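You operate a simulated robot arm through the tools that you are given. There is no shell and no other tool. Be economical: measure what you need, move in short steps, check, and stop when the job is done.

Carry out the task below with a simulated two-armed robot. There is one attempt and no reset: what you move stays moved.

TASK
Close the grey door, switch on, set the cut-out to the job card.
Fine: the card is on the service rack; lock both latches; don't start it.

Only the result counts: the job must be done as asked and must still hold three seconds after the hand-in. Knocking over, shifting, dropping, spilling or breaking anything else fails it.

THE ROBOT
Two 7-joint arms with fingered hands on one trunk, on a base that drives. Base frame: it is fixed to the floor where the robot stands at the start and does not move with it; the origin is under the middle of the robot, x ahead of it, y to its left, z up. Units: mm, rad, N and s.
The left shoulder is at the start at [29, 125, 1307], the right one opposite. With the tool pointing down near the work surface each hand reaches from about 380 to 820 mm from the robot's upright axis, wherever it stands, measured 20 degrees to its own side. Places, roughly: compressor [2000, 700, 800]; compressor drain tap [1400, 1400, 400]; compressor job card [1250, 2000, 1250]; compressor outlet valve [2400, -300, 1600]; compressor vent valve [1500, 1200, 900]; grey door [900, 0, 800]; lower grey door latch [600, 0, 300]; power knob [1100, 0, 1100]; upper grey door latch [600, 0, 1200]. Payload 3.6 kg a hand.
The TCP of each hand is the grasp point between the finger pads, 34 mm short of the fingertips. In the tool frame z runs along the fingers and y along their closing line. The gripper opens to 116 mm. The gripper's body begins 40 mm behind the TCP. The gripper is a hand of 5 fingers: y runs from the thumb to the fingers, the wrist lies at [-16, -160, -164] in the tool frame, and closing takes about 1.5 s.
Orientation is that of the tool frame in the base frame, as a unit quaternion [w, x, y, z]. With the fingers straight down and the wrist toward the robot, the tool's x, y and z point along [0, 1, 0], [1, 0, 0] and [0, 0, -1] of the base frame.

THE INTERFACE
- The arms move only by the tool jog_arm. It takes "left_targets", "right_targets" or both (then of equal length, played together; a hand with none holds still); each is a list that holds one entry, the list of rows, each a list of 7 numbers: the shift along the base's x, y, z in mm, then the turn, a rotation vector about the base's x, y, z in rad, then the finger opening in mm, from 0 to 116. In form: [[[dx, dy, dz, rx, ry, rz, hand], ...]]. A call has 1 to 10 rows; each row is the pose to reach, as a shift and turn from the pose commanded when the call began. Each row takes 0.2 s and may step no farther than 50 mm and 0.15 rad from the row before; otherwise, or with a gripper value out of range, the whole call is refused. A pose out of reach is approached as far as the arm can. The call stops where the force on the tool passes 40 N (or 10 N more than at its start, if that is more) or the arm is blocked; 0.2 s more then pass. Each finger travels about 153 mm/s and halts on what it meets, pressing with about 33 N; the grip force reading is that of the motor and also rises with nothing between the fingers. The clock runs only during rows and for 0.2 s after the last one: add rows that repeat a pose to give the fingers time. The reply holds the time, the measured pose of the TCP, the force on the tool along the base axes, the opening and the grip force, in the units named above and with some noise, with the torque about the TCP (base axes, N m) and any sound that the robot's microphone picked up.
- Cameras (640 x 400 px; columns grow to the right, rows downward): "scene" is now at [112.9, -11.6, 1487.8]; the picture's right is [-0.15, -0.99, 0.00], its down [-0.52, 0.08, -0.85] and it looks along [0.84, -0.13, -0.52] (base axes); focal length 266 px, centre (320, 200). "left" rides on the left gripper at [-69, -134, -110] in its tool frame; the picture's right is [-0.77, -0.19, 0.61], its down [0.59, -0.58, 0.57] and it looks along [0.25, 0.80, 0.55] (tool axes); focal length 256 px, centre (320, 200). "right" rides on the right gripper at [69, -134, -110] in its tool frame; the picture's right is [-0.77, 0.19, -0.61], its down [-0.59, -0.58, 0.57] and it looks along [-0.25, 0.80, 0.55] (tool axes); focal length 256 px, centre (320, 200).
- grab_frame(camera): a new picture of that camera. No time passes.
- lift_body(by): slides the trunk up (or, below 0, down) by that many mm; the arms and the scene camera ride with it, the base frame stays. It gives what a move gives, with no picture.
- steer(legs): drives the robot by 1 to 6 legs, each [ahead, turn to the left] in mm and rad, along the robot's own axes; the way and the turn of a leg run together, so that a leg with both is an arc; at most 1500 mm and 3.142 rad a leg. The arms and the cameras ride along, it lands a little off, and it stops where it bumps. It gives what a move gives.
- grasp_type(shape, hand): the hand has 5 fingers and takes this shape, open, in about a second: jaw (thumb against the fingers, like two jaws); tri (thumb and two fingers); tip (a fingertip pinch); poke (one finger out to press); point (the index stretched); flat (the hand flat); cup (the hand cupped); fist (a fist). The gripper value then closes the fingers along that shape, each until it touches; the sizes above hold for jaw. It gives what a move gives, with no picture.
- head_to(pan, tilt): turns the head with the scene camera to pan (to the left, within 1.501 rad either way) and tilt (down, from -0.506 to 1.204), counted from straight ahead of the robot. It gives what a move gives.
- probe_pixels(camera, pixels): for up to 12 pixels [column, row] of the newest picture of that camera ("zoom" is the newest enlarged one), the place [x, y, z] in the base frame of the surface seen there, good to about 2 mm. No time passes.
- zoom(camera, box): a new picture of the part [left, top, right, bottom] of that camera's present view, enlarged. No time passes.
- hand_in(): hands the job in; it is judged then, once.

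Go step by step. Measure first, check grasps and placings, and put right what went wrong. The budget is 80 turns and 62 pictures, counting those below and the enlarged ones. Unless the task says otherwise, let go and move clear before handing in, and close with one line.

The tools are called after ">>>" by a JSON object that holds its "op" and its "data". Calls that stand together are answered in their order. jog_arm: Moves the arms, as the interface text tells. Its arguments: {"type":"object","properties":{"left_targets":{"type":"array","items":{"type":"array","items":{"type":"array","items":{"type":"number"}}}},"right_targets":{"type":"array","items":{"type":"array","items":{"type":"array","items":{"type":"number"}}}}},"required":[]} The other tools are called the same way: lift_body (by) slides the trunk up or down; grasp_type (shape, hand) gives the hand a shape; steer (legs) drives the base; head_to (pan, tilt) turns the head that bears the scene camera; grab_frame (camera) takes a picture; probe_pixels (camera, pixels) gives the place of the surface under pixels of a picture; zoom (camera, box) takes an enlarged picture of a part of a camera's view; hand_in () hands the job in.

At the start:

```text
clock: 0.0
left_ee_pos: [524.4, 196.0, 1336.4]
left_orientation: [0.0, 0.707, 0.707, 0.0]
left_contact_force: [-0.3, -0.6, -0.4]
left_ft_torque: [0.0, 0.0, 0.03]
left_grip_width: 115.8
left_grip_force: 0.1
left_shape: jaw
right_ee_pos: [435.4, -208.4, 1348.4]
right_orientation: [0.0, 0.707, 0.707, 0.0]
right_contact_force: [-0.6, 0.0, 0.3]
right_ft_torque: [-0.03, 0.04, 0.02]
right_grip_width: 115.9
right_grip_force: 0.1
right_shape: jaw
trunk travel left (down, up): [-500.0, 262.0]
robot x, y, heading: [-2.6, 1.2, -0.001]
head pan, tilt: [-0.154, 0.548]
```

scene: 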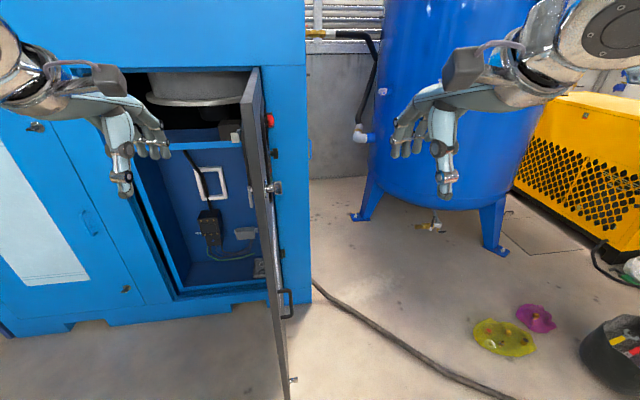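
right: 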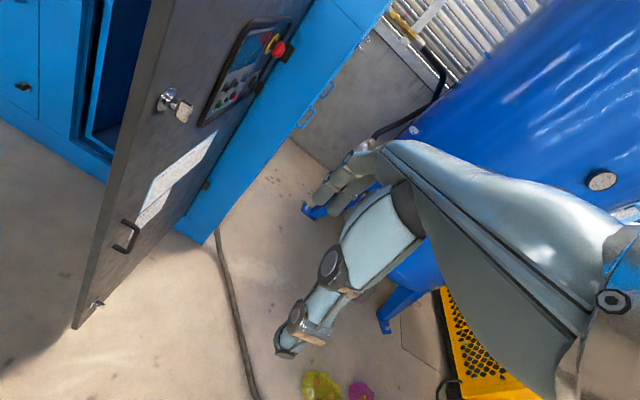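
left: 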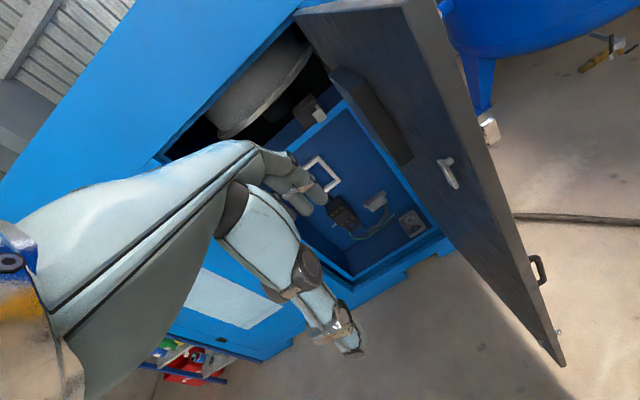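

The grey door stands open, edge towards me (scene columns 245-295), and its outer face with the control panel faces right. I'll measure the door, latches and cabinet.

>>> {"op": "probe_pixels", "data": {"camera": "scene", "pixels": [[250, 75], [244, 105], [268, 190], [285, 350], [290, 300], [292, 380], [270, 120], [276, 188], [178, 290], [135, 180], [290, 150], [240, 75]]}}

>>> {"op": "probe_pixels", "data": {"camera": "right", "pixels": [[167, 99], [184, 112], [126, 235], [97, 303], [230, 80], [278, 48], [180, 180], [130, 100], [250, 95], [76, 325], [205, 185], [190, 220]]}}

>>> {"op": "zoom", "data": {"camera": "right", "box": [80, 0, 320, 150]}}

>>> {"op": "zoom", "data": {"camera": "scene", "box": [120, 60, 320, 400]}}

```text
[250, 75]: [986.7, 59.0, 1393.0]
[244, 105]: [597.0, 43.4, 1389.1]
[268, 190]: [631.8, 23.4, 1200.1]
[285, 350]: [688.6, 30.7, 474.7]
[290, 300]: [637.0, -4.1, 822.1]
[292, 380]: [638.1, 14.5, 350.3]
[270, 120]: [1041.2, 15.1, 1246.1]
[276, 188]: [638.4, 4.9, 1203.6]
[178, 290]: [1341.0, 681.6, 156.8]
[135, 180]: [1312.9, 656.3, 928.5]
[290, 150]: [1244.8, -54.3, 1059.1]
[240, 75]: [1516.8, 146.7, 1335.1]
```

```text
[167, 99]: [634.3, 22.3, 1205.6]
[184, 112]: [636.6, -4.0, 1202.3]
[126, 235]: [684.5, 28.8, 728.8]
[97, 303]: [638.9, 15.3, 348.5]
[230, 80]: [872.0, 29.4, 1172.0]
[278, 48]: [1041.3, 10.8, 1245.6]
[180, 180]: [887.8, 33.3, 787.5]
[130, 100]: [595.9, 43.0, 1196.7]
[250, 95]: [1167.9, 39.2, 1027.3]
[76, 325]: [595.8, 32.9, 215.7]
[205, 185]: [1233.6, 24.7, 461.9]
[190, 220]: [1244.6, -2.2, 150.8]
```

```text
2.67 times, centred on (200, 75) of right
```

zoom: 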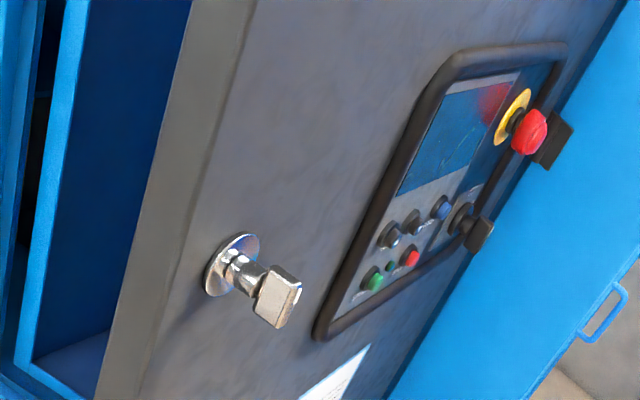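

```text
1.18 times, centred on (220, 230) of scene
```

zoom: 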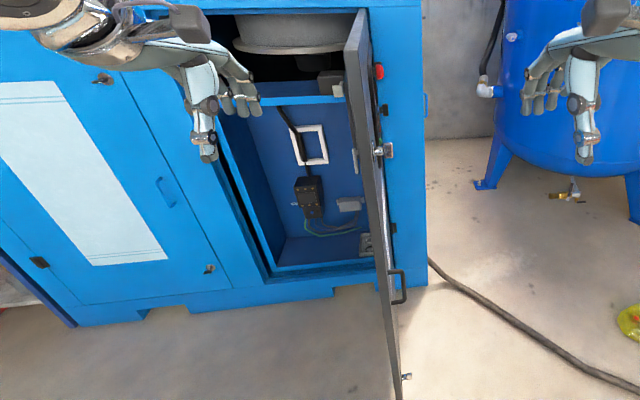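

The door is a slab about 640 wide, outer face at y≈35, with the upper latch at (635,10,1204) and the lower one at (639,15,349). Next I turn the head towards the card.

>>> {"op": "head_to", "data": {"pan": 1.0, "tilt": 0.15}}

>>> {"op": "grab_frame", "data": {"camera": "scene"}}

```text
clock: 1.4
left_ee_pos: [524.2, 195.2, 1336.7]
left_orientation: [0.0, 0.707, 0.707, 0.0]
left_contact_force: [0.2, -0.7, 0.5]
left_ft_torque: [-0.01, -0.01, 0.04]
left_grip_width: 115.8
left_grip_force: 0.0
left_shape: jaw
right_ee_pos: [434.1, -208.2, 1349.3]
right_orientation: [0.001, 0.707, 0.707, 0.0]
right_contact_force: [-0.7, 0.5, -0.2]
right_ft_torque: [0.02, -0.01, 0.0]
right_grip_width: 116.0
right_grip_force: 0.0
right_shape: jaw
trunk travel left (down, up): [-500.0, 262.0]
robot x, y, heading: [2.2, -1.4, -0.0]
head pan, tilt: [1.0, 0.15]
```

```text
56 pictures are left
```

scene: 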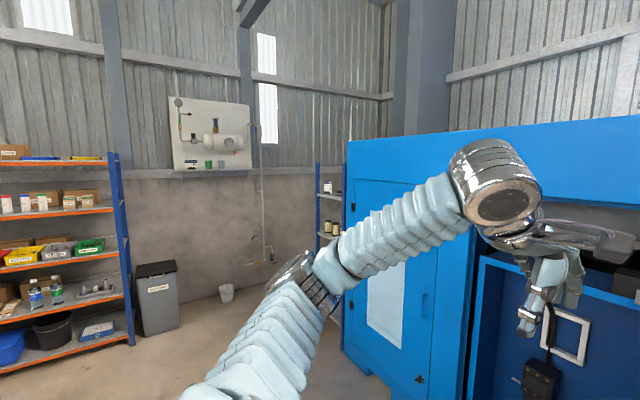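

A narrow rack stands at (330,210), just left of the compressor; I'll zoom in on it for the card.

>>> {"op": "zoom", "data": {"camera": "scene", "box": [290, 150, 370, 250]}}

>>> {"op": "probe_pixels", "data": {"camera": "scene", "pixels": [[320, 200], [330, 187], [345, 200], [352, 300], [90, 245], [470, 350]]}}

```text
4.00 times, centred on (330, 200) of scene
```

zoom: 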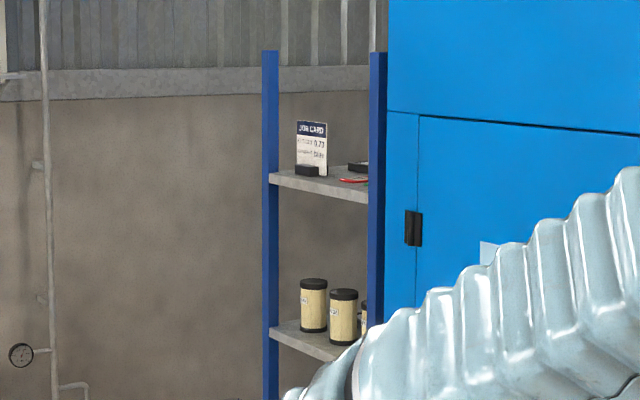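

```text
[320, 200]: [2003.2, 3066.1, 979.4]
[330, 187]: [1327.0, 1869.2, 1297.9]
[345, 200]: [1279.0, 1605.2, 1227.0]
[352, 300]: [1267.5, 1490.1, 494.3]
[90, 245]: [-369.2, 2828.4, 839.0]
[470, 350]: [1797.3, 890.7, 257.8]
```

The job card is at about (327,187); I zoom in tighter.

>>> {"op": "zoom", "data": {"camera": "scene", "box": [322, 178, 338, 196]}}

```text
16.00 times, centred on (330, 187) of scene
```

zoom: 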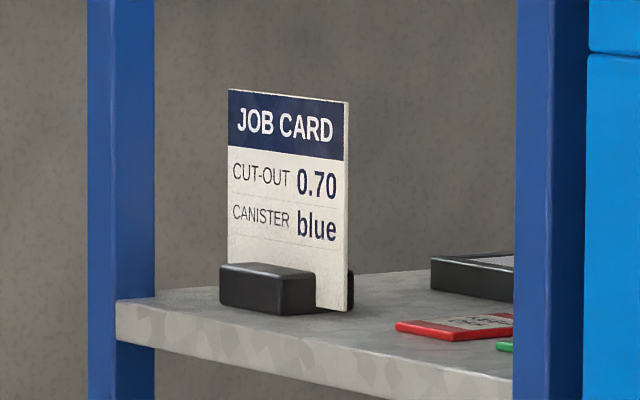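

The card says CUT-OUT 0.70. Before closing the door I check the latch cams on its inside, seen in the left view near (447,172), and both latch knobs in the right view.

>>> {"op": "zoom", "data": {"camera": "left", "box": [400, 90, 580, 370]}}

>>> {"op": "zoom", "data": {"camera": "right", "box": [60, 200, 160, 330]}}

>>> {"op": "jog_arm", "data": {"left_targets": [[[-30, 20, 40, 0, 0, 0, 116], [-60, 40, 80, 0, 0, 0, 116], [-90, 60, 120, 0, 0, 0, 116], [-110, 80, 160, 0, 0, 0, 116]]]}}

```text
1.43 times, centred on (490, 230) of left
```

zoom: 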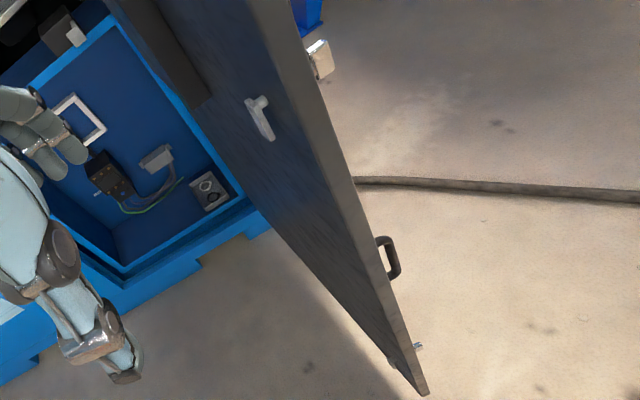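

```text
3.08 times, centred on (110, 265) of right
```

zoom: 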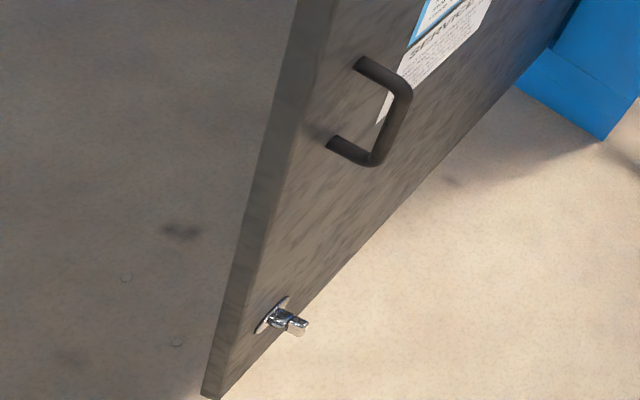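

```text
refused: row 1 steps farther than a row can; nothing moved
```

The upper cam points straight down, so it is unlocked and clear for closing. I raise the left arm out of the door's sweep, in smaller steps.

>>> {"op": "jog_arm", "data": {"left_targets": [[[-20, 15, 35, 0, 0, 0, 116], [-40, 30, 70, 0, 0, 0, 116], [-60, 45, 105, 0, 0, 0, 116], [-80, 60, 140, 0, 0, 0, 116], [-100, 75, 170, 0, 0, 0, 116]]], "right_targets": [[[0, 0, -40, 0, 0, 0, 60], [10, 0, -80, 0, 0, 0, 10], [20, 0, -120, 0, 0, 0, 0], [30, 0, -160, 0, 0, 0, 0], [50, 0, -200, 0, 0, 0, 0]]]}}

>>> {"op": "head_to", "data": {"pan": -0.1, "tilt": 0.6}}

>>> {"op": "grab_frame", "data": {"camera": "scene"}}

```text
clock: 2.6
left_ee_pos: [425.0, 268.9, 1507.2]
left_orientation: [0.0, 0.707, 0.707, -0.001]
left_contact_force: [-0.8, -0.8, 0.1]
left_ft_torque: [0.03, -0.03, -0.01]
left_grip_width: 116.0
left_grip_force: 0.0
left_shape: jaw
right_ee_pos: [485.5, -208.9, 1148.0]
right_orientation: [0.0, 0.706, 0.708, 0.0]
right_contact_force: [1.0, -0.2, -0.8]
right_ft_torque: [-0.02, 0.01, 0.02]
right_grip_width: 2.9
right_grip_force: 0.0
right_shape: jaw
trunk travel left (down, up): [-500.0, 262.0]
robot x, y, heading: [-2.3, -1.4, 0.004]
head pan, tilt: [1.0, 0.15]
```

```text
clock: 3.9
left_ee_pos: [426.5, 268.8, 1506.5]
left_orientation: [0.0, 0.707, 0.707, 0.0]
left_contact_force: [0.1, 0.9, 0.0]
left_ft_torque: [0.0, 0.0, 0.01]
left_grip_width: 116.1
left_grip_force: 0.0
left_shape: jaw
right_ee_pos: [486.3, -207.4, 1151.3]
right_orientation: [0.0, 0.707, 0.707, 0.001]
right_contact_force: [-0.6, 0.3, 0.4]
right_ft_torque: [-0.03, -0.03, 0.0]
right_grip_width: 0.0
right_grip_force: 0.1
right_shape: jaw
trunk travel left (down, up): [-500.0, 262.0]
robot x, y, heading: [0.0, 3.9, -0.002]
head pan, tilt: [-0.099, 0.6]
```

```text
51 pictures are left
```

scene: 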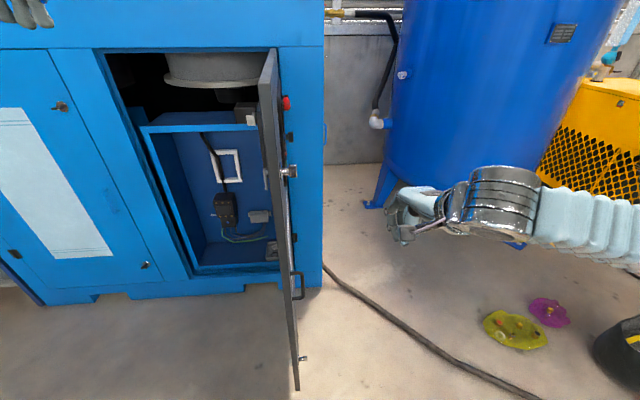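

The right hand is clear at (486,-207,1151). I move it down and forward beside the door's outer face, between latch knob and handle, and then push toward +y.

>>> {"op": "jog_arm", "data": {"right_targets": [[[25, 0, -35, 0, 0, 0, 0], [55, 0, -70, 0, 0, 0, 0], [85, 0, -105, 0, 0, 0, 0], [115, 0, -140, 0, 0, 0, 0], [145, 0, -170, 0, 0, 0, 0], [175, 20, -190, 0, 0, 0, 0], [190, 60, -190, 0, 0, 0, 0], [190, 100, -190, 0, 0, 0, 0]]]}}

>>> {"op": "grab_frame", "data": {"camera": "scene"}}

```text
clock: 5.7
left_ee_pos: [424.8, 271.1, 1505.8]
left_orientation: [0.001, 0.706, 0.708, -0.001]
left_contact_force: [0.6, 0.7, -0.2]
left_ft_torque: [-0.01, -0.03, -0.02]
left_grip_width: 115.8
left_grip_force: 0.0
left_shape: jaw
right_ee_pos: [676.1, -112.0, 958.4]
right_orientation: [0.001, 0.707, 0.708, -0.001]
right_contact_force: [-0.9, 0.4, -0.7]
right_ft_torque: [-0.01, 0.02, -0.01]
right_grip_width: 0.2
right_grip_force: 0.1
right_shape: jaw
trunk travel left (down, up): [-500.0, 262.0]
robot x, y, heading: [1.8, -4.1, -0.0]
head pan, tilt: [-0.099, 0.6]
```

```text
50 pictures are left
```

scene: 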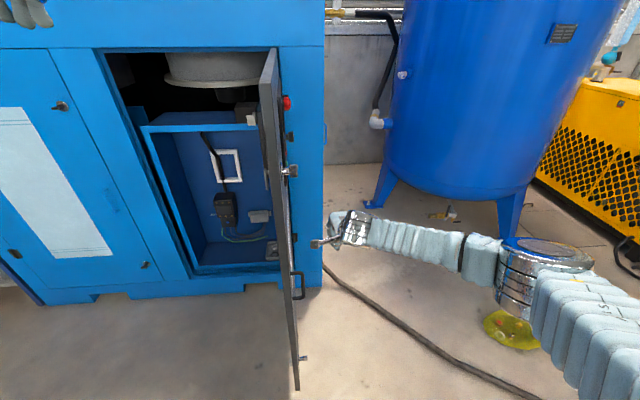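

The hand is beside the door face, so I push in +y and ease forward along the arc.

>>> {"op": "jog_arm", "data": {"right_targets": [[[0, 40, 0, 0, 0, 0, 0], [0, 80, 0, 0, 0, 0, 0], [0, 115, 0, 0, 0, 0, 0], [0, 150, 0, 0, 0, 0, 0], [5, 185, 0, 0, 0, 0, 0], [12, 220, 0, 0, 0, 0, 0], [20, 255, 0, 0, 0, 0, 0], [30, 290, 0, 0, 0, 0, 0], [40, 325, 0, 0, 0, 0, 0], [55, 360, 0, 0, 0, 0, 0]]]}}

>>> {"op": "grab_frame", "data": {"camera": "scene"}}

```text
clock: 7.9
left_ee_pos: [426.1, 268.2, 1507.5]
left_orientation: [-0.001, 0.707, 0.708, 0.0]
left_contact_force: [-0.7, 0.6, -1.2]
left_ft_torque: [-0.06, -0.05, 0.0]
left_grip_width: 115.8
left_grip_force: 0.0
left_shape: jaw
right_ee_pos: [643.8, 215.0, 1005.2]
right_orientation: [-0.001, 0.705, 0.71, 0.001]
right_contact_force: [0.6, -0.4, -0.8]
right_ft_torque: [0.03, -0.05, -0.01]
right_grip_width: 1.5
right_grip_force: 33.2
right_shape: jaw
right hand out of reach, approached as far as the arm can: row 7, 8, 9, 10
trunk travel left (down, up): [-500.0, 262.0]
robot x, y, heading: [-0.5, -1.4, -0.001]
head pan, tilt: [-0.099, 0.6]
```

```text
49 pictures are left
```

scene: 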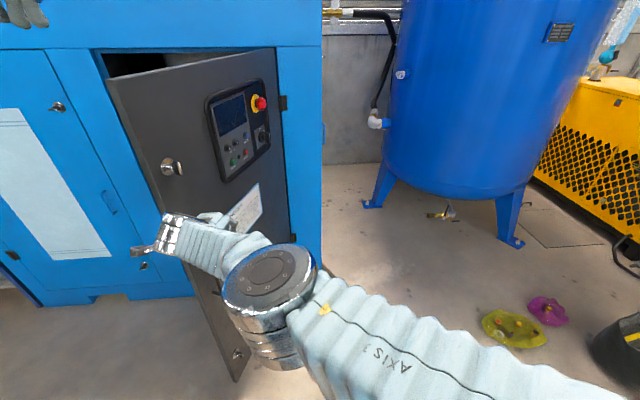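

The door is about half closed. The right hand is nearing the panel, so I withdraw it and bring the left hand down at y≈480 to push near the free edge while driving forward.

>>> {"op": "jog_arm", "data": {"right_targets": [[[-45, -15, 0, 0, 0, 0, 0], [-85, -45, 0, 0, 0, 0, 0], [-125, -75, 0, 0, 0, 0, 0], [-160, -110, 0, 0, 0, 0, 0], [-180, -150, 0, 0, 0, 0, 0], [-190, -195, 0, 0, 0, 0, 0], [-200, -240, 0, 0, 0, 0, 0], [-205, -285, 0, 0, 0, 0, 0], [-210, -330, 0, 0, 0, 0, 0], [-210, -370, 0, 0, 0, 0, 0]]], "left_targets": [[[0, 10, -20, 0, 0, 0, 116], [0, 20, -60, 0, 0, 0, 80], [0, 40, -100, 0, 0, 0, 40], [0, 60, -140, 0, 0, 0, 0], [0, 80, -180, 0, 0, 0, 0], [0, 100, -220, 0, 0, 0, 0], [0, 120, -260, 0, 0, 0, 0], [0, 140, -300, 0, 0, 0, 0], [0, 160, -340, 0, 0, 0, 0], [0, 180, -380, 0, 0, 0, 0]]]}}

>>> {"op": "head_to", "data": {"pan": 0.25, "tilt": 0.6}}

>>> {"op": "grab_frame", "data": {"camera": "scene"}}

```text
clock: 10.1
left_ee_pos: [425.1, 453.1, 1127.3]
left_orientation: [0.001, 0.707, 0.707, 0.0]
left_contact_force: [-0.1, -0.1, -0.7]
left_ft_torque: [-0.05, 0.03, 0.01]
left_grip_width: 2.6
left_grip_force: 0.1
left_shape: jaw
right_ee_pos: [436.6, -101.1, 1006.3]
right_orientation: [-0.001, 0.708, 0.707, -0.001]
right_contact_force: [0.7, 0.5, 0.5]
right_ft_torque: [-0.01, 0.0, 0.02]
right_grip_width: 1.6
right_grip_force: 32.8
right_shape: jaw
right hand out of reach, approached as far as the arm can: row 9, 10
trunk travel left (down, up): [-500.0, 262.0]
robot x, y, heading: [-1.8, 1.9, 0.002]
head pan, tilt: [-0.099, 0.6]
```

```text
clock: 10.9
left_ee_pos: [424.9, 453.3, 1127.7]
left_orientation: [0.002, 0.706, 0.708, -0.001]
left_contact_force: [-0.4, 0.2, 0.4]
left_ft_torque: [-0.01, -0.02, 0.01]
left_grip_width: 2.6
left_grip_force: 0.0
left_shape: jaw
right_ee_pos: [436.1, -101.0, 1006.7]
right_orientation: [0.0, 0.708, 0.706, -0.002]
right_contact_force: [-0.1, -0.5, -0.7]
right_ft_torque: [0.0, -0.01, 0.01]
right_grip_width: 1.5
right_grip_force: 32.7
right_shape: jaw
trunk travel left (down, up): [-500.0, 262.0]
robot x, y, heading: [1.7, 1.5, 0.001]
head pan, tilt: [0.25, 0.6]
```

```text
48 pictures are left
```

scene: 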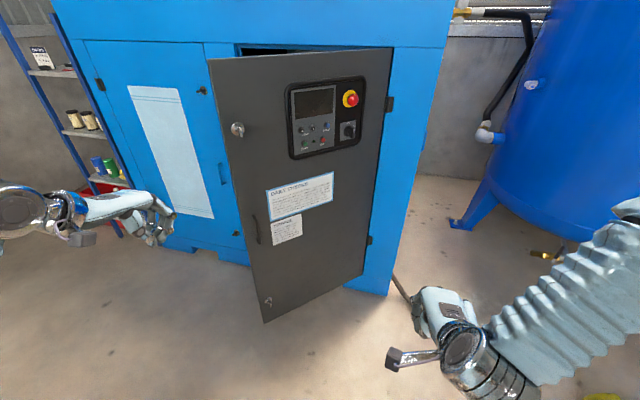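

I can now see the panel and the instruction sheet. I'll read both and measure the door.

>>> {"op": "zoom", "data": {"camera": "scene", "box": [260, 165, 340, 250]}}

>>> {"op": "zoom", "data": {"camera": "scene", "box": [285, 75, 370, 160]}}

>>> {"op": "probe_pixels", "data": {"camera": "scene", "pixels": [[215, 100], [380, 80], [236, 129], [268, 300], [255, 228], [308, 100], [220, 172], [410, 150], [370, 150], [240, 220]]}}

```text
4.71 times, centred on (300, 208) of scene
```

zoom: 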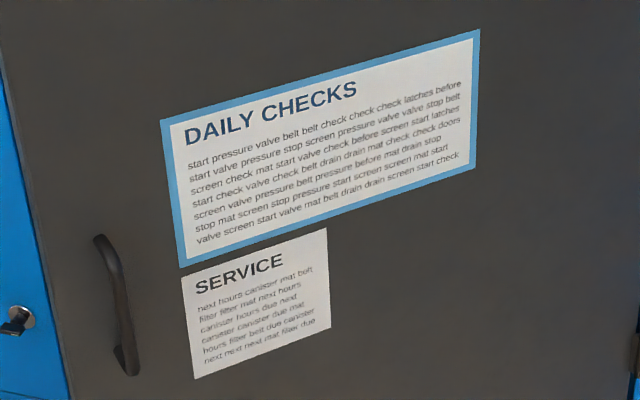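

```text
4.71 times, centred on (328, 118) of scene
```

zoom: 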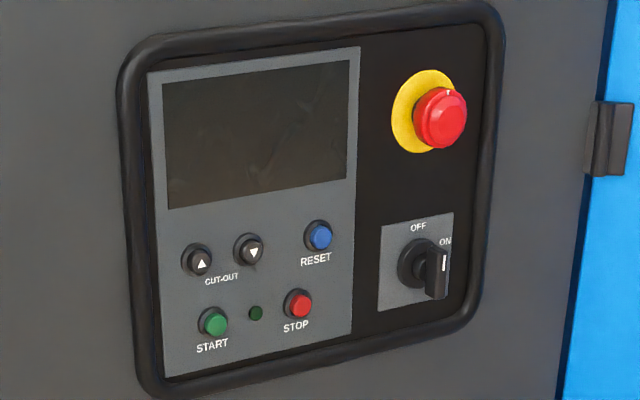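

```text
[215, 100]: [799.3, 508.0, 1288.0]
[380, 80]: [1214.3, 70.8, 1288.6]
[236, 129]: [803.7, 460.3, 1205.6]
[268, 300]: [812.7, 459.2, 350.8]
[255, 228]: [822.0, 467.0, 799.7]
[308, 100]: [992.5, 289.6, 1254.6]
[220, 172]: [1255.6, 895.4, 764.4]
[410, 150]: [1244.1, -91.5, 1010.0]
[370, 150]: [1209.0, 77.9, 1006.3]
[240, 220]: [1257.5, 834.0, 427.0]
```

The front plane is at x≈1250 and the door now stands at about 47°. I lower the left hand, and check the base's clearance to the floor cable with a look down to the right.

>>> {"op": "jog_arm", "data": {"left_targets": [[[0, 5, -45, 0, 0, 0, 0], [0, 10, -90, 0, 0, 0, 0], [0, 15, -135, 0, 0, 0, 0], [0, 20, -165, 0, 0, 0, 0]]]}}

>>> {"op": "head_to", "data": {"pan": -0.3, "tilt": 0.8}}

>>> {"op": "grab_frame", "data": {"camera": "scene"}}

```text
clock: 11.9
left_ee_pos: [425.0, 473.0, 960.4]
left_orientation: [0.0, 0.707, 0.708, -0.001]
left_contact_force: [0.0, -0.1, -0.2]
left_ft_torque: [-0.01, 0.03, -0.01]
left_grip_width: 0.0
left_grip_force: 0.0
left_shape: jaw
right_ee_pos: [436.0, -101.3, 1006.7]
right_orientation: [0.001, 0.708, 0.706, -0.002]
right_contact_force: [0.2, 0.8, -0.2]
right_ft_torque: [0.04, 0.04, 0.0]
right_grip_width: 1.8
right_grip_force: 33.0
right_shape: jaw
trunk travel left (down, up): [-500.0, 262.0]
robot x, y, heading: [-0.5, -0.3, 0.003]
head pan, tilt: [0.25, 0.6]
```

```text
clock: 12.9
left_ee_pos: [424.9, 472.2, 960.1]
left_orientation: [0.0, 0.707, 0.707, 0.001]
left_contact_force: [-1.2, 0.1, 0.0]
left_ft_torque: [0.03, 0.01, 0.01]
left_grip_width: 2.9
left_grip_force: 0.0
left_shape: jaw
right_ee_pos: [436.8, -101.6, 1007.0]
right_orientation: [0.001, 0.708, 0.706, -0.001]
right_contact_force: [0.0, -0.6, -0.7]
right_ft_torque: [0.01, -0.02, 0.02]
right_grip_width: 1.5
right_grip_force: 33.1
right_shape: jaw
trunk travel left (down, up): [-500.0, 262.0]
robot x, y, heading: [0.5, -0.1, 0.003]
head pan, tilt: [-0.3, 0.799]
```

```text
45 pictures are left
```

scene: 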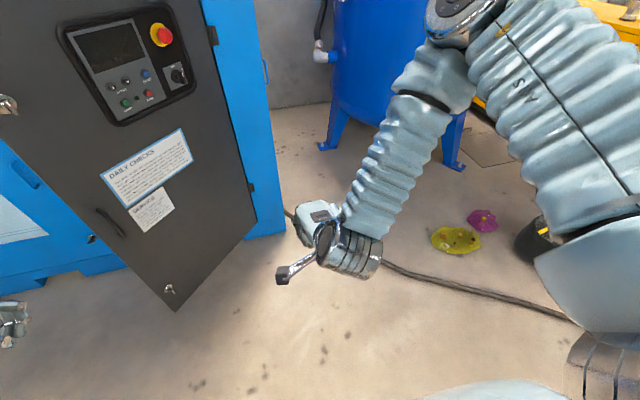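

>>> {"op": "probe_pixels", "data": {"camera": "scene", "pixels": [[400, 268], [460, 285], [520, 300], [555, 313], [455, 240], [290, 213], [525, 240]]}}

```text
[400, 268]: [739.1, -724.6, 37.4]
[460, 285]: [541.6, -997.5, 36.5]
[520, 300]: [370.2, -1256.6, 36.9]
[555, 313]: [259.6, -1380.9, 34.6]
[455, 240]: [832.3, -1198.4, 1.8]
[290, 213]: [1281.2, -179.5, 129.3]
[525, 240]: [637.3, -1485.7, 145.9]
```

The cable stays well away, beyond y=-500. I drive ahead 330 mm and then push the door with the left hand.

>>> {"op": "steer", "data": {"legs": [[330, 0]]}}

>>> {"op": "jog_arm", "data": {"left_targets": [[[30, 0, 0, 0, 0, 0, 0], [60, 0, 0, 0, 0, 0, 0], [90, 0, 0, 0, 0, 0, 0], [120, 0, 0, 0, 0, 0, 0], [150, 0, 0, 0, 0, 0, 0], [180, 0, 0, 0, 0, 0, 0], [210, 0, 0, 0, 0, 0, 0], [235, 0, 0, 0, 0, 0, 0]]]}}

>>> {"op": "head_to", "data": {"pan": 0.25, "tilt": 0.6}}

>>> {"op": "grab_frame", "data": {"camera": "scene"}}

```text
clock: 15.1
left_ee_pos: [746.6, 475.1, 960.4]
left_orientation: [0.001, 0.705, 0.709, 0.0]
left_contact_force: [-1.4, 1.7, 0.1]
left_ft_torque: [0.03, -0.04, 0.13]
left_grip_width: 2.7
left_grip_force: 0.0
left_shape: jaw
right_ee_pos: [762.3, -97.6, 1006.0]
right_orientation: [0.0, 0.706, 0.709, -0.002]
right_contact_force: [0.3, -0.7, 0.0]
right_ft_torque: [-0.01, 0.03, 0.0]
right_grip_width: 1.2
right_grip_force: 33.6
right_shape: jaw
trunk travel left (down, up): [-500.0, 262.0]
robot x, y, heading: [323.0, 0.9, 0.006]
head pan, tilt: [-0.3, 0.799]
```

```text
clock: 15.6
left_ee_pos: [775.2, 497.3, 959.2]
left_orientation: [-0.006, 0.694, 0.72, 0.002]
left_contact_force: [-10.8, 15.5, 6.1]
left_ft_torque: [-0.12, -0.38, 0.95]
left_grip_width: 0.1
left_grip_force: 0.0
left_shape: jaw
right_ee_pos: [761.5, -87.8, 1007.5]
right_orientation: [0.001, 0.702, 0.712, -0.003]
right_contact_force: [-0.2, 0.5, -0.8]
right_ft_torque: [-0.01, 0.04, 0.0]
right_grip_width: 1.6
right_grip_force: 33.3
right_shape: jaw
trunk travel left (down, up): [-500.0, 262.0]
robot x, y, heading: [323.5, 3.9, 0.034]
head pan, tilt: [-0.3, 0.799]
stopped in row 2 (left hand): the force on the tool passed its limit at 46 N (the readings are from after the stop); the commanded pose is now the measured one
```

```text
clock: 16.5
left_ee_pos: [773.6, 494.2, 958.9]
left_orientation: [-0.004, 0.696, 0.718, 0.0]
left_contact_force: [-19.8, 24.9, 7.2]
left_ft_torque: [-0.17, -0.58, 1.62]
left_grip_width: 0.0
left_grip_force: 0.0
left_shape: jaw
right_ee_pos: [758.5, -88.5, 1008.6]
right_orientation: [0.002, 0.703, 0.711, -0.003]
right_contact_force: [0.1, 0.8, -0.7]
right_ft_torque: [0.01, 0.0, 0.03]
right_grip_width: 1.4
right_grip_force: 33.0
right_shape: jaw
trunk travel left (down, up): [-500.0, 262.0]
robot x, y, heading: [322.0, 6.1, 0.031]
head pan, tilt: [0.25, 0.6]
```

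```text
44 pictures are left
```

scene: 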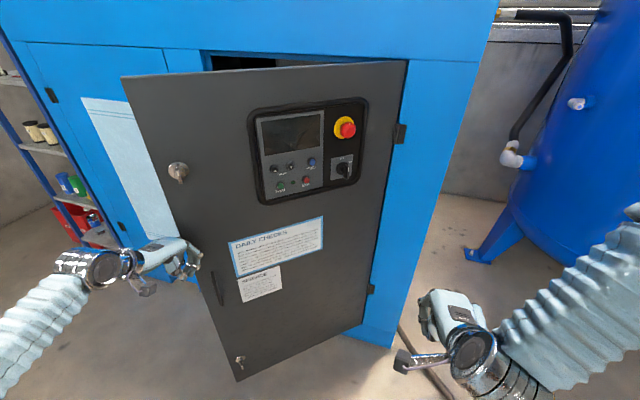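

The hand caught on the door's free edge with sideways force. I back off, move it to y≈380 so it bears on the flat face, and push again.

>>> {"op": "jog_arm", "data": {"left_targets": [[[-40, 0, 0, 0, 0, 0, 0], [-50, -40, 0, 0, 0, 0, 0], [-50, -85, 0, 0, 0, 0, 0], [-40, -120, 0, 0, 0, 0, 0], [0, -125, 0, 0, 0, 0, 0]]]}}

>>> {"op": "jog_arm", "data": {"left_targets": [[[25, 0, 0, 0, 0, 0, 0], [50, 0, 0, 0, 0, 0, 0], [75, 5, 0, 0, 0, 0, 0], [100, 10, 0, 0, 0, 0, 0], [125, 15, 0, 0, 0, 0, 0], [150, 20, 0, 0, 0, 0, 0], [175, 30, 0, 0, 0, 0, 0], [200, 40, 0, 0, 0, 0, 0]]]}}

>>> {"op": "grab_frame", "data": {"camera": "scene"}}

```text
clock: 17.7
left_ee_pos: [780.3, 364.6, 962.1]
left_orientation: [-0.006, 0.696, 0.718, 0.001]
left_contact_force: [0.4, 0.4, 0.5]
left_ft_torque: [-0.04, -0.01, 0.03]
left_grip_width: 0.1
left_grip_force: 0.1
left_shape: jaw
right_ee_pos: [763.3, -94.3, 1005.5]
right_orientation: [0.0, 0.702, 0.712, -0.003]
right_contact_force: [0.4, -0.3, 0.7]
right_ft_torque: [0.0, 0.04, 0.01]
right_grip_width: 1.6
right_grip_force: 33.3
right_shape: jaw
trunk travel left (down, up): [-500.0, 262.0]
robot x, y, heading: [322.0, 1.4, 0.021]
head pan, tilt: [0.25, 0.6]
```

```text
clock: 19.5
left_ee_pos: [979.9, 401.3, 960.0]
left_orientation: [-0.005, 0.697, 0.717, 0.001]
left_contact_force: [0.4, 0.4, -0.7]
left_ft_torque: [0.0, 0.02, 0.0]
left_grip_width: 0.0
left_grip_force: 0.1
left_shape: jaw
right_ee_pos: [762.4, -93.2, 1006.7]
right_orientation: [0.0, 0.703, 0.711, -0.001]
right_contact_force: [-0.3, 0.8, -0.7]
right_ft_torque: [0.01, -0.02, -0.02]
right_grip_width: 1.5
right_grip_force: 33.7
right_shape: jaw
trunk travel left (down, up): [-500.0, 262.0]
robot x, y, heading: [321.8, 1.2, 0.016]
head pan, tilt: [0.25, 0.6]
```

```text
43 pictures are left
```

scene: 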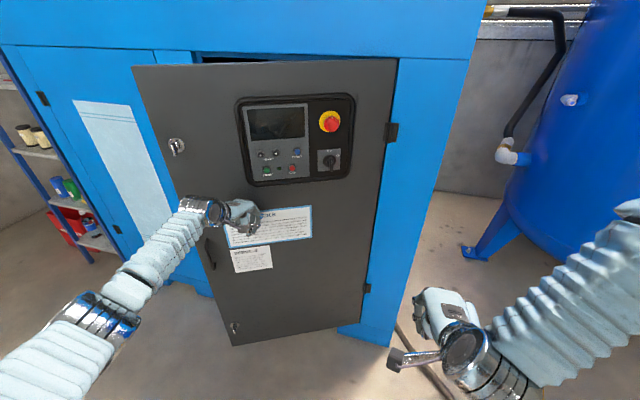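

The door swings well with the hand on its face. I keep the arm in place and drive ahead in short legs.

>>> {"op": "steer", "data": {"legs": [[130, 0]]}}

>>> {"op": "grab_frame", "data": {"camera": "scene"}}

```text
clock: 21.2
left_ee_pos: [1027.0, 514.1, 972.3]
left_orientation: [-0.023, 0.589, 0.808, -0.02]
left_contact_force: [0.3, -1.1, -0.9]
left_ft_torque: [0.09, 0.06, 0.04]
left_grip_width: 0.0
left_grip_force: 0.0
left_shape: jaw
right_ee_pos: [854.4, -64.0, 994.4]
right_orientation: [-0.034, 0.709, 0.703, 0.036]
right_contact_force: [2.7, 5.3, 5.5]
right_ft_torque: [-0.41, 0.25, -0.02]
right_grip_width: 1.3
right_grip_force: 33.8
right_shape: jaw
trunk travel left (down, up): [-500.0, 262.0]
robot x, y, heading: [450.9, 3.0, 0.033]
head pan, tilt: [0.25, 0.6]
stopped in leg 1: the robot was blocked; the commanded pose is now the measured one
```

```text
42 pictures are left
```

scene: 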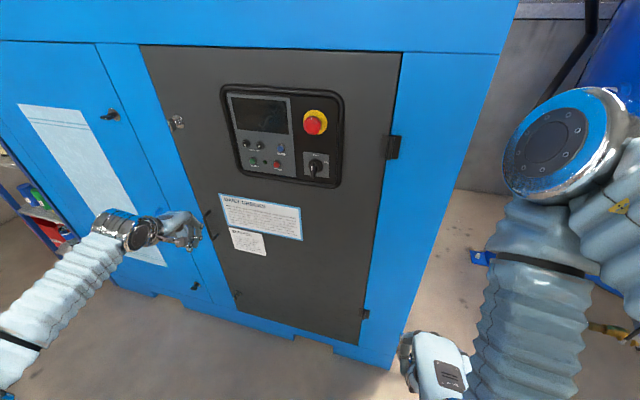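

The door now looks nearly shut, but the robot reports a block, probably the right elbow. I measure the door and look towards the right arm.

>>> {"op": "probe_pixels", "data": {"camera": "scene", "pixels": [[150, 60], [390, 70], [178, 122], [239, 294], [213, 228], [230, 285], [200, 200], [140, 80], [160, 160], [420, 100], [385, 240], [340, 320]]}}

>>> {"op": "head_to", "data": {"pan": -0.7, "tilt": 0.5}}

>>> {"op": "grab_frame", "data": {"camera": "scene"}}

```text
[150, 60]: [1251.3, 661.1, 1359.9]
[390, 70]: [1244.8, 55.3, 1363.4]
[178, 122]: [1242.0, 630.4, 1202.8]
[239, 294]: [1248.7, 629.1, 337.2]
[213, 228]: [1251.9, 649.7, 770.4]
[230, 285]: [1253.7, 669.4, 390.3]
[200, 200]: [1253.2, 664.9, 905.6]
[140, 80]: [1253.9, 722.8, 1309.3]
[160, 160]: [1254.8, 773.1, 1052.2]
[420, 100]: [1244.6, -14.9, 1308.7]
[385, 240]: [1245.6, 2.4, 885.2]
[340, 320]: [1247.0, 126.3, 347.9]
```

```text
clock: 22.5
left_ee_pos: [1009.5, 478.0, 971.8]
left_orientation: [-0.015, 0.626, 0.779, -0.01]
left_contact_force: [1.4, 0.9, -0.5]
left_ft_torque: [0.0, 0.08, -0.02]
left_grip_width: 0.0
left_grip_force: 0.1
left_shape: jaw
right_ee_pos: [836.1, -80.4, 1023.2]
right_orientation: [0.011, 0.711, 0.701, 0.055]
right_contact_force: [0.3, 0.1, -0.8]
right_ft_torque: [0.05, -0.02, 0.0]
right_grip_width: 1.7
right_grip_force: 32.7
right_shape: jaw
trunk travel left (down, up): [-500.0, 262.0]
robot x, y, heading: [451.8, 3.2, 0.023]
head pan, tilt: [-0.7, 0.499]
```

```text
41 pictures are left
```

scene: 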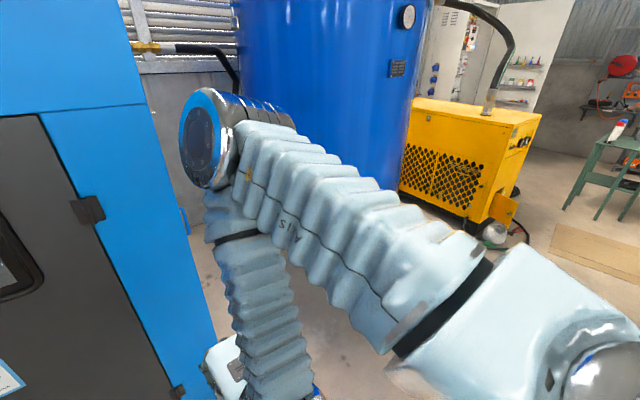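

The door is flush, reading x≈1251 at its edge, the same as the front plane. I back up a little to free the right elbow and take a close look at the latches and panel.

>>> {"op": "steer", "data": {"legs": [[-60, 0]]}}

>>> {"op": "head_to", "data": {"pan": 0.35, "tilt": 0.4}}

>>> {"op": "grab_frame", "data": {"camera": "scene"}}

```text
clock: 23.4
left_ee_pos: [966.2, 478.4, 962.3]
left_orientation: [-0.019, 0.626, 0.78, -0.015]
left_contact_force: [-0.9, 1.0, -0.3]
left_ft_torque: [-0.06, -0.01, 0.01]
left_grip_width: 2.6
left_grip_force: 0.1
left_shape: jaw
right_ee_pos: [775.3, -82.7, 1019.7]
right_orientation: [-0.003, 0.709, 0.705, 0.032]
right_contact_force: [2.4, -1.0, 1.9]
right_ft_torque: [0.01, 0.16, 0.03]
right_grip_width: 1.7
right_grip_force: 33.1
right_shape: jaw
trunk travel left (down, up): [-500.0, 262.0]
robot x, y, heading: [389.8, 2.4, 0.026]
head pan, tilt: [-0.7, 0.499]
```

```text
clock: 24.7
left_ee_pos: [958.6, 475.1, 967.5]
left_orientation: [-0.017, 0.626, 0.779, -0.012]
left_contact_force: [0.5, 0.2, 0.1]
left_ft_torque: [0.04, 0.01, 0.02]
left_grip_width: 0.0
left_grip_force: 0.0
left_shape: jaw
right_ee_pos: [768.0, -85.2, 1020.7]
right_orientation: [-0.002, 0.708, 0.705, 0.036]
right_contact_force: [-0.8, -0.5, -0.6]
right_ft_torque: [-0.02, 0.03, 0.02]
right_grip_width: 1.5
right_grip_force: 32.8
right_shape: jaw
trunk travel left (down, up): [-500.0, 262.0]
robot x, y, heading: [394.4, 1.8, 0.026]
head pan, tilt: [0.351, 0.4]
```

```text
40 pictures are left
```

scene: 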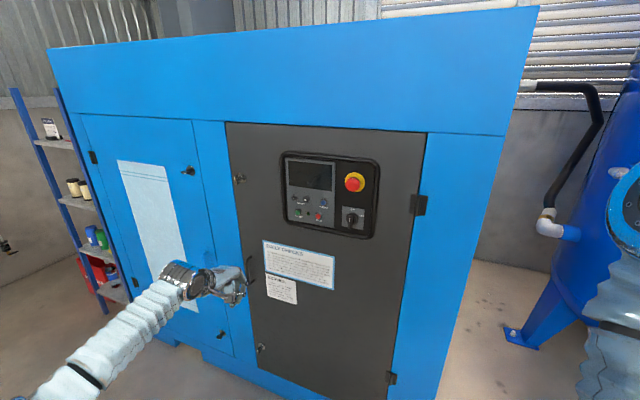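

>>> {"op": "zoom", "data": {"camera": "scene", "box": [160, 150, 270, 210]}}

>>> {"op": "zoom", "data": {"camera": "scene", "box": [205, 310, 285, 370]}}

>>> {"op": "zoom", "data": {"camera": "scene", "box": [275, 145, 385, 245]}}

>>> {"op": "probe_pixels", "data": {"camera": "zoom", "pixels": [[320, 200]]}}

```text
5.82 times, centred on (215, 180) of scene
```

zoom: 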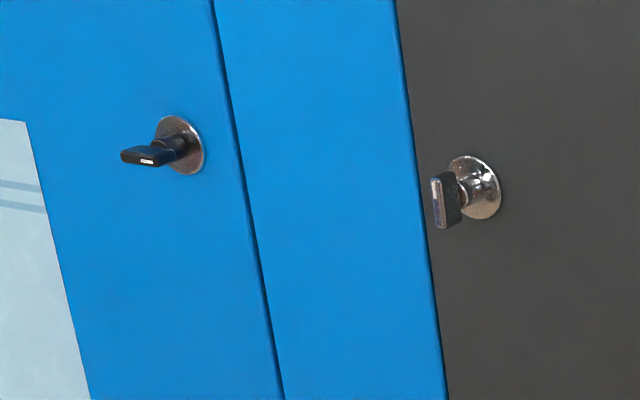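

```text
6.67 times, centred on (245, 340) of scene
```

zoom: 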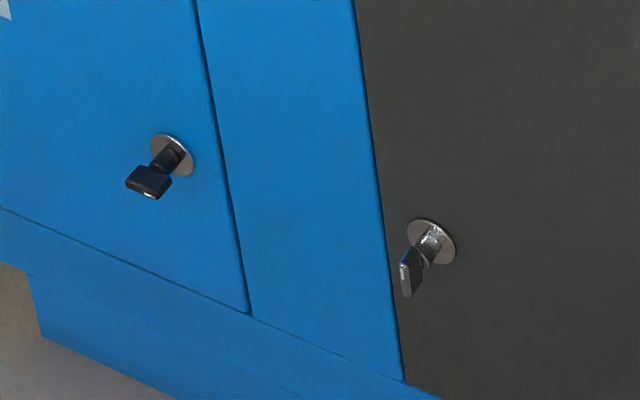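

```text
4.00 times, centred on (330, 195) of scene
```

zoom: 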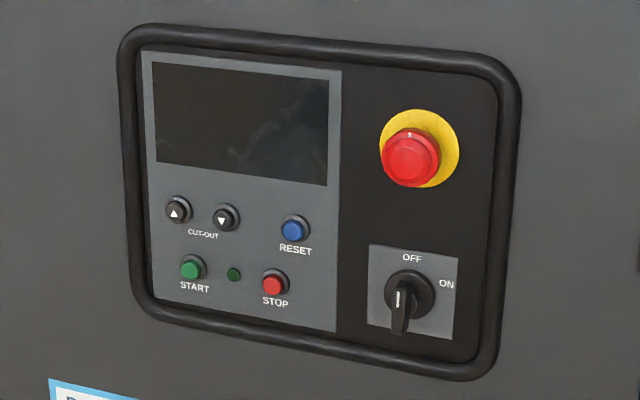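

```text
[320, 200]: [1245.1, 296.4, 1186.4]
```

The left door's locked latches are horizontal and the grey door's are vertical, so each needs a 90° turn. The panel is dark with its knob at OFF. I move the robot sideways to y≈350 so the left hand faces latches and panel.

>>> {"op": "steer", "data": {"legs": [[-300, -0.02], [0, 0.9], [450, 0], [0, -0.9]]}}

>>> {"op": "jog_arm", "data": {"left_targets": [[[-20, 0, 0, 0, -0.14, 0, 40], [-40, 0, 0, 0, -0.28, 0, 80], [-60, 0, 0, 0, -0.42, 0, 116], [-80, 0, 10, 0, -0.56, 0, 116], [-100, 0, 20, 0, -0.7, 0, 116], [-120, 0, 30, 0, -0.84, 0, 116], [-130, 0, 40, 0, -0.98, 0, 116], [-130, 0, 50, 0, -1.12, 0, 116], [-130, 0, 60, 0, -1.26, 0, 116], [-130, 0, 70, 0, -1.4, 0, 116]]]}}

>>> {"op": "grab_frame", "data": {"camera": "scene"}}

```text
clock: 33.7
left_ee_pos: [916.3, 808.0, 967.6]
left_orientation: [-0.017, 0.627, 0.779, -0.011]
left_contact_force: [-0.2, -0.4, 0.3]
left_ft_torque: [0.06, -0.04, 0.01]
left_grip_width: 0.0
left_grip_force: 0.0
left_shape: jaw
right_ee_pos: [726.4, 246.3, 1015.8]
right_orientation: [-0.005, 0.713, 0.7, 0.034]
right_contact_force: [2.2, -3.6, -8.9]
right_ft_torque: [0.37, -0.1, 0.1]
right_grip_width: 1.4
right_grip_force: 33.5
right_shape: jaw
trunk travel left (down, up): [-500.0, 262.0]
robot x, y, heading: [343.6, 338.1, 0.024]
head pan, tilt: [0.351, 0.4]
```

```text
clock: 35.9
left_ee_pos: [787.0, 809.3, 1037.2]
left_orientation: [0.489, 0.487, 0.606, 0.395]
left_contact_force: [0.0, 1.0, -0.6]
left_ft_torque: [-0.01, 0.0, 0.0]
left_grip_width: 115.8
left_grip_force: 0.0
left_shape: jaw
right_ee_pos: [727.3, 247.8, 1016.0]
right_orientation: [-0.005, 0.713, 0.7, 0.034]
right_contact_force: [0.7, 0.0, 0.0]
right_ft_torque: [-0.02, -0.03, 0.01]
right_grip_width: 1.4
right_grip_force: 33.0
right_shape: jaw
trunk travel left (down, up): [-500.0, 262.0]
robot x, y, heading: [346.5, 332.5, 0.022]
head pan, tilt: [0.351, 0.4]
```

```text
36 pictures are left
```

scene: 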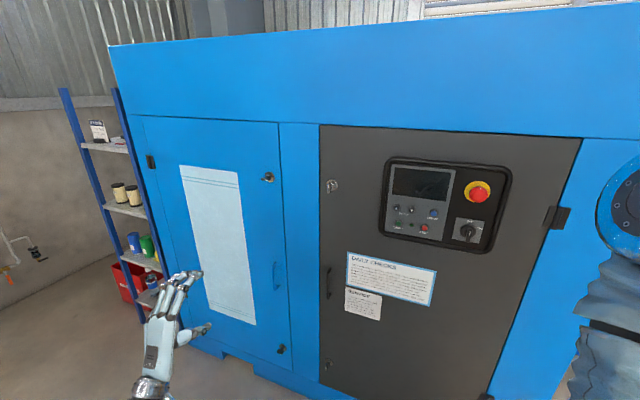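

The left hand points forward with the thumb side low. I roll it so the closing line is horizontal for the vertical latch plate, while measuring both latches.

>>> {"op": "zoom", "data": {"camera": "scene", "box": [312, 165, 352, 205]}}

>>> {"op": "probe_pixels", "data": {"camera": "zoom", "pixels": [[320, 200], [300, 200], [340, 200], [320, 160], [320, 240], [280, 200], [360, 200], [300, 150], [300, 250], [340, 150], [260, 200], [400, 200]]}}

>>> {"op": "jog_arm", "data": {"left_targets": [[[0, -25, 25, 0, -0.11, 0, 116], [0, -50, 50, 0, -0.21, 0, 116], [0, -75, 75, 0, -0.21, 0, 116], [0, -100, 100, 0, -0.21, 0, 116]]]}}

>>> {"op": "jog_arm", "data": {"left_targets": [[[0, -10, 10, -0.14, 0, 0, 116], [0, -20, 20, -0.28, 0, 0, 116], [0, -30, 30, -0.42, 0, 0, 116], [0, -40, 35, -0.56, 0, 0, 116], [0, -50, 40, -0.7, 0, 0, 116], [0, -60, 45, -0.84, 0, 0, 116], [0, -65, 50, -0.98, 0, 0, 116], [0, -70, 55, -1.12, 0, 0, 116], [0, -75, 60, -1.26, 0, 0, 116], [0, -80, 65, -1.36, 0, 0, 116]]]}}

```text
10.00 times, centred on (332, 185) of scene
```

zoom: 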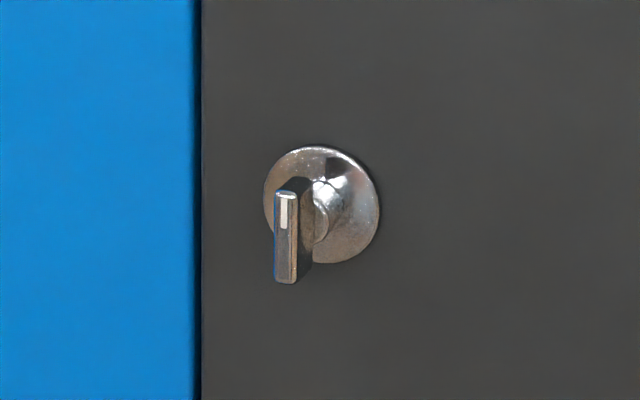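

```text
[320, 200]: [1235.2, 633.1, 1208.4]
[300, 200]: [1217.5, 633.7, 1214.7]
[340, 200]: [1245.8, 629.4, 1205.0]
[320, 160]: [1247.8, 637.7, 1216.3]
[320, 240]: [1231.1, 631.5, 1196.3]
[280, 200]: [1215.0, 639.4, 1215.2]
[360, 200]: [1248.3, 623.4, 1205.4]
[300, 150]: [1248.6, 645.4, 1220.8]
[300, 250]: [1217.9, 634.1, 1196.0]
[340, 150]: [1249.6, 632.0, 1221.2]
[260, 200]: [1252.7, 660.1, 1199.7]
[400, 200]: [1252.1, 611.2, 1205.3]
```

```text
clock: 36.9
left_ee_pos: [785.9, 709.8, 1137.5]
left_orientation: [0.55, 0.444, 0.551, 0.443]
left_contact_force: [-0.4, -0.8, 0.5]
left_ft_torque: [0.0, 0.04, 0.0]
left_grip_width: 115.9
left_grip_force: 0.0
left_shape: jaw
right_ee_pos: [728.0, 247.7, 1015.5]
right_orientation: [-0.005, 0.713, 0.701, 0.035]
right_contact_force: [0.7, 0.6, 0.9]
right_ft_torque: [0.0, -0.01, 0.01]
right_grip_width: 1.5
right_grip_force: 32.8
right_shape: jaw
trunk travel left (down, up): [-500.0, 262.0]
robot x, y, heading: [349.0, 333.7, 0.021]
head pan, tilt: [0.351, 0.4]
```

```text
clock: 38.1
left_ee_pos: [787.8, 671.3, 1203.0]
left_orientation: [0.639, 0.305, 0.648, 0.28]
left_contact_force: [0.3, -0.1, -0.9]
left_ft_torque: [0.0, -0.01, 0.0]
left_grip_width: 115.7
left_grip_force: 0.0
left_shape: jaw
right_ee_pos: [728.1, 248.0, 1015.7]
right_orientation: [-0.006, 0.713, 0.7, 0.035]
right_contact_force: [0.1, -0.6, -0.6]
right_ft_torque: [0.02, 0.01, 0.01]
right_grip_width: 1.5
right_grip_force: 32.7
right_shape: jaw
trunk travel left (down, up): [-500.0, 262.0]
robot x, y, heading: [347.5, 333.1, 0.02]
head pan, tilt: [0.351, 0.4]
stopped in row 6 (left hand): the arm was blocked; the commanded pose is now the measured one
```

The roll stopped at about 41° past vertical, a joint limit in that direction. I'll test the other roll direction with the left hand; the right hand is mirrored, so this tells me which hand can do the turn.

>>> {"op": "jog_arm", "data": {"left_targets": [[[0, 0, 0, 0.14, 0, 0, 116], [0, 0, 0, 0.28, 0, 0, 116], [0, 0, 0, 0.42, 0, 0, 116], [0, 0, 0, 0.56, 0, 0, 116], [0, 0, 0, 0.7, 0, 0, 116], [0, 0, 0, 0.84, 0, 0, 116], [0, 0, 0, 0.98, 0, 0, 116], [0, 0, 0, 1.12, 0, 0, 116], [0, 0, 0, 1.26, 0, 0, 116], [0, 0, 0, 1.4, 0, 0, 116]]]}}

>>> {"op": "jog_arm", "data": {"left_targets": [[[0, 0, 0, 0.14, 0, 0, 116], [0, 0, 0, 0.28, 0, 0, 116], [0, 0, 0, 0.42, 0, 0, 116], [0, 0, 0, 0.56, 0, 0, 116], [0, 0, 0, 0.7, 0, 0, 116], [0, 0, 0, 0.84, 0, 0, 116]]]}}

>>> {"op": "grab_frame", "data": {"camera": "scene"}}

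```text
clock: 40.4
left_ee_pos: [787.4, 670.7, 1201.4]
left_orientation: [0.294, 0.645, 0.315, 0.631]
left_contact_force: [0.1, 0.4, -0.7]
left_ft_torque: [-0.02, 0.01, 0.0]
left_grip_width: 115.7
left_grip_force: 0.1
left_shape: jaw
right_ee_pos: [727.0, 248.9, 1016.0]
right_orientation: [-0.005, 0.713, 0.7, 0.033]
right_contact_force: [0.4, 0.5, 0.3]
right_ft_torque: [-0.01, 0.01, 0.01]
right_grip_width: 1.5
right_grip_force: 33.0
right_shape: jaw
trunk travel left (down, up): [-500.0, 262.0]
robot x, y, heading: [344.5, 335.1, 0.023]
head pan, tilt: [0.351, 0.4]
```

```text
clock: 41.8
left_ee_pos: [787.4, 669.9, 1202.6]
left_orientation: [0.004, 0.708, 0.03, 0.705]
left_contact_force: [-0.1, -0.4, -0.2]
left_ft_torque: [-0.01, -0.02, 0.04]
left_grip_width: 115.7
left_grip_force: 0.0
left_shape: jaw
right_ee_pos: [725.9, 247.6, 1014.2]
right_orientation: [-0.005, 0.713, 0.7, 0.034]
right_contact_force: [1.2, -0.5, -0.3]
right_ft_torque: [-0.01, 0.02, -0.01]
right_grip_width: 1.5
right_grip_force: 32.8
right_shape: jaw
trunk travel left (down, up): [-500.0, 262.0]
robot x, y, heading: [348.7, 336.1, 0.023]
head pan, tilt: [0.351, 0.4]
```

```text
34 pictures are left
```

scene: 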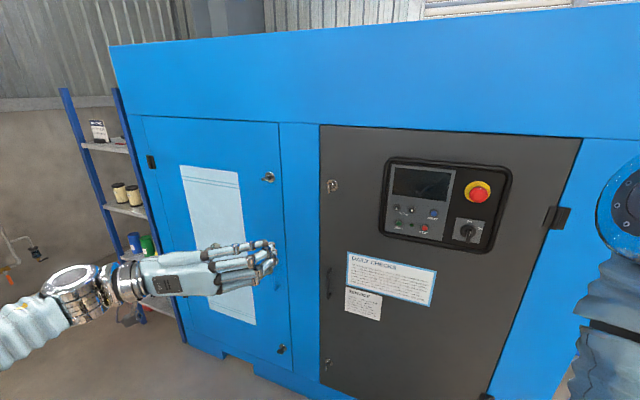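

The left hand rolls freely to y=right, the flat-grip pose for the vertical plate. Now I test whether it can roll another 90° clockwise, which the lock turn needs.

>>> {"op": "jog_arm", "data": {"left_targets": [[[0, 0, 0, 0.15, 0, 0, 116], [0, 0, 0, 0.3, 0, 0, 116], [0, 0, 0, 0.45, 0, 0, 116], [0, 0, 0, 0.6, 0, 0, 116], [0, 0, 0, 0.75, 0, 0, 116], [0, 0, 0, 0.9, 0, 0, 116], [0, 0, 0, 1.05, 0, 0, 116], [0, 0, 0, 1.2, 0, 0, 116], [0, 0, 0, 1.35, 0, 0, 116], [0, 0, 0, 1.5, 0, 0, 116]]]}}

```text
clock: 44.0
left_ee_pos: [787.4, 669.7, 1203.6]
left_orientation: [-0.48, 0.521, -0.458, 0.537]
left_contact_force: [0.0, 0.9, 0.0]
left_ft_torque: [-0.06, 0.0, 0.01]
left_grip_width: 115.7
left_grip_force: 0.0
left_shape: jaw
right_ee_pos: [727.9, 247.4, 1015.2]
right_orientation: [-0.005, 0.713, 0.701, 0.034]
right_contact_force: [0.5, 0.3, 0.3]
right_ft_torque: [0.04, 0.0, 0.0]
right_grip_width: 1.4
right_grip_force: 32.9
right_shape: jaw
trunk travel left (down, up): [-500.0, 262.0]
robot x, y, heading: [346.1, 335.6, 0.014]
head pan, tilt: [0.351, 0.4]
```

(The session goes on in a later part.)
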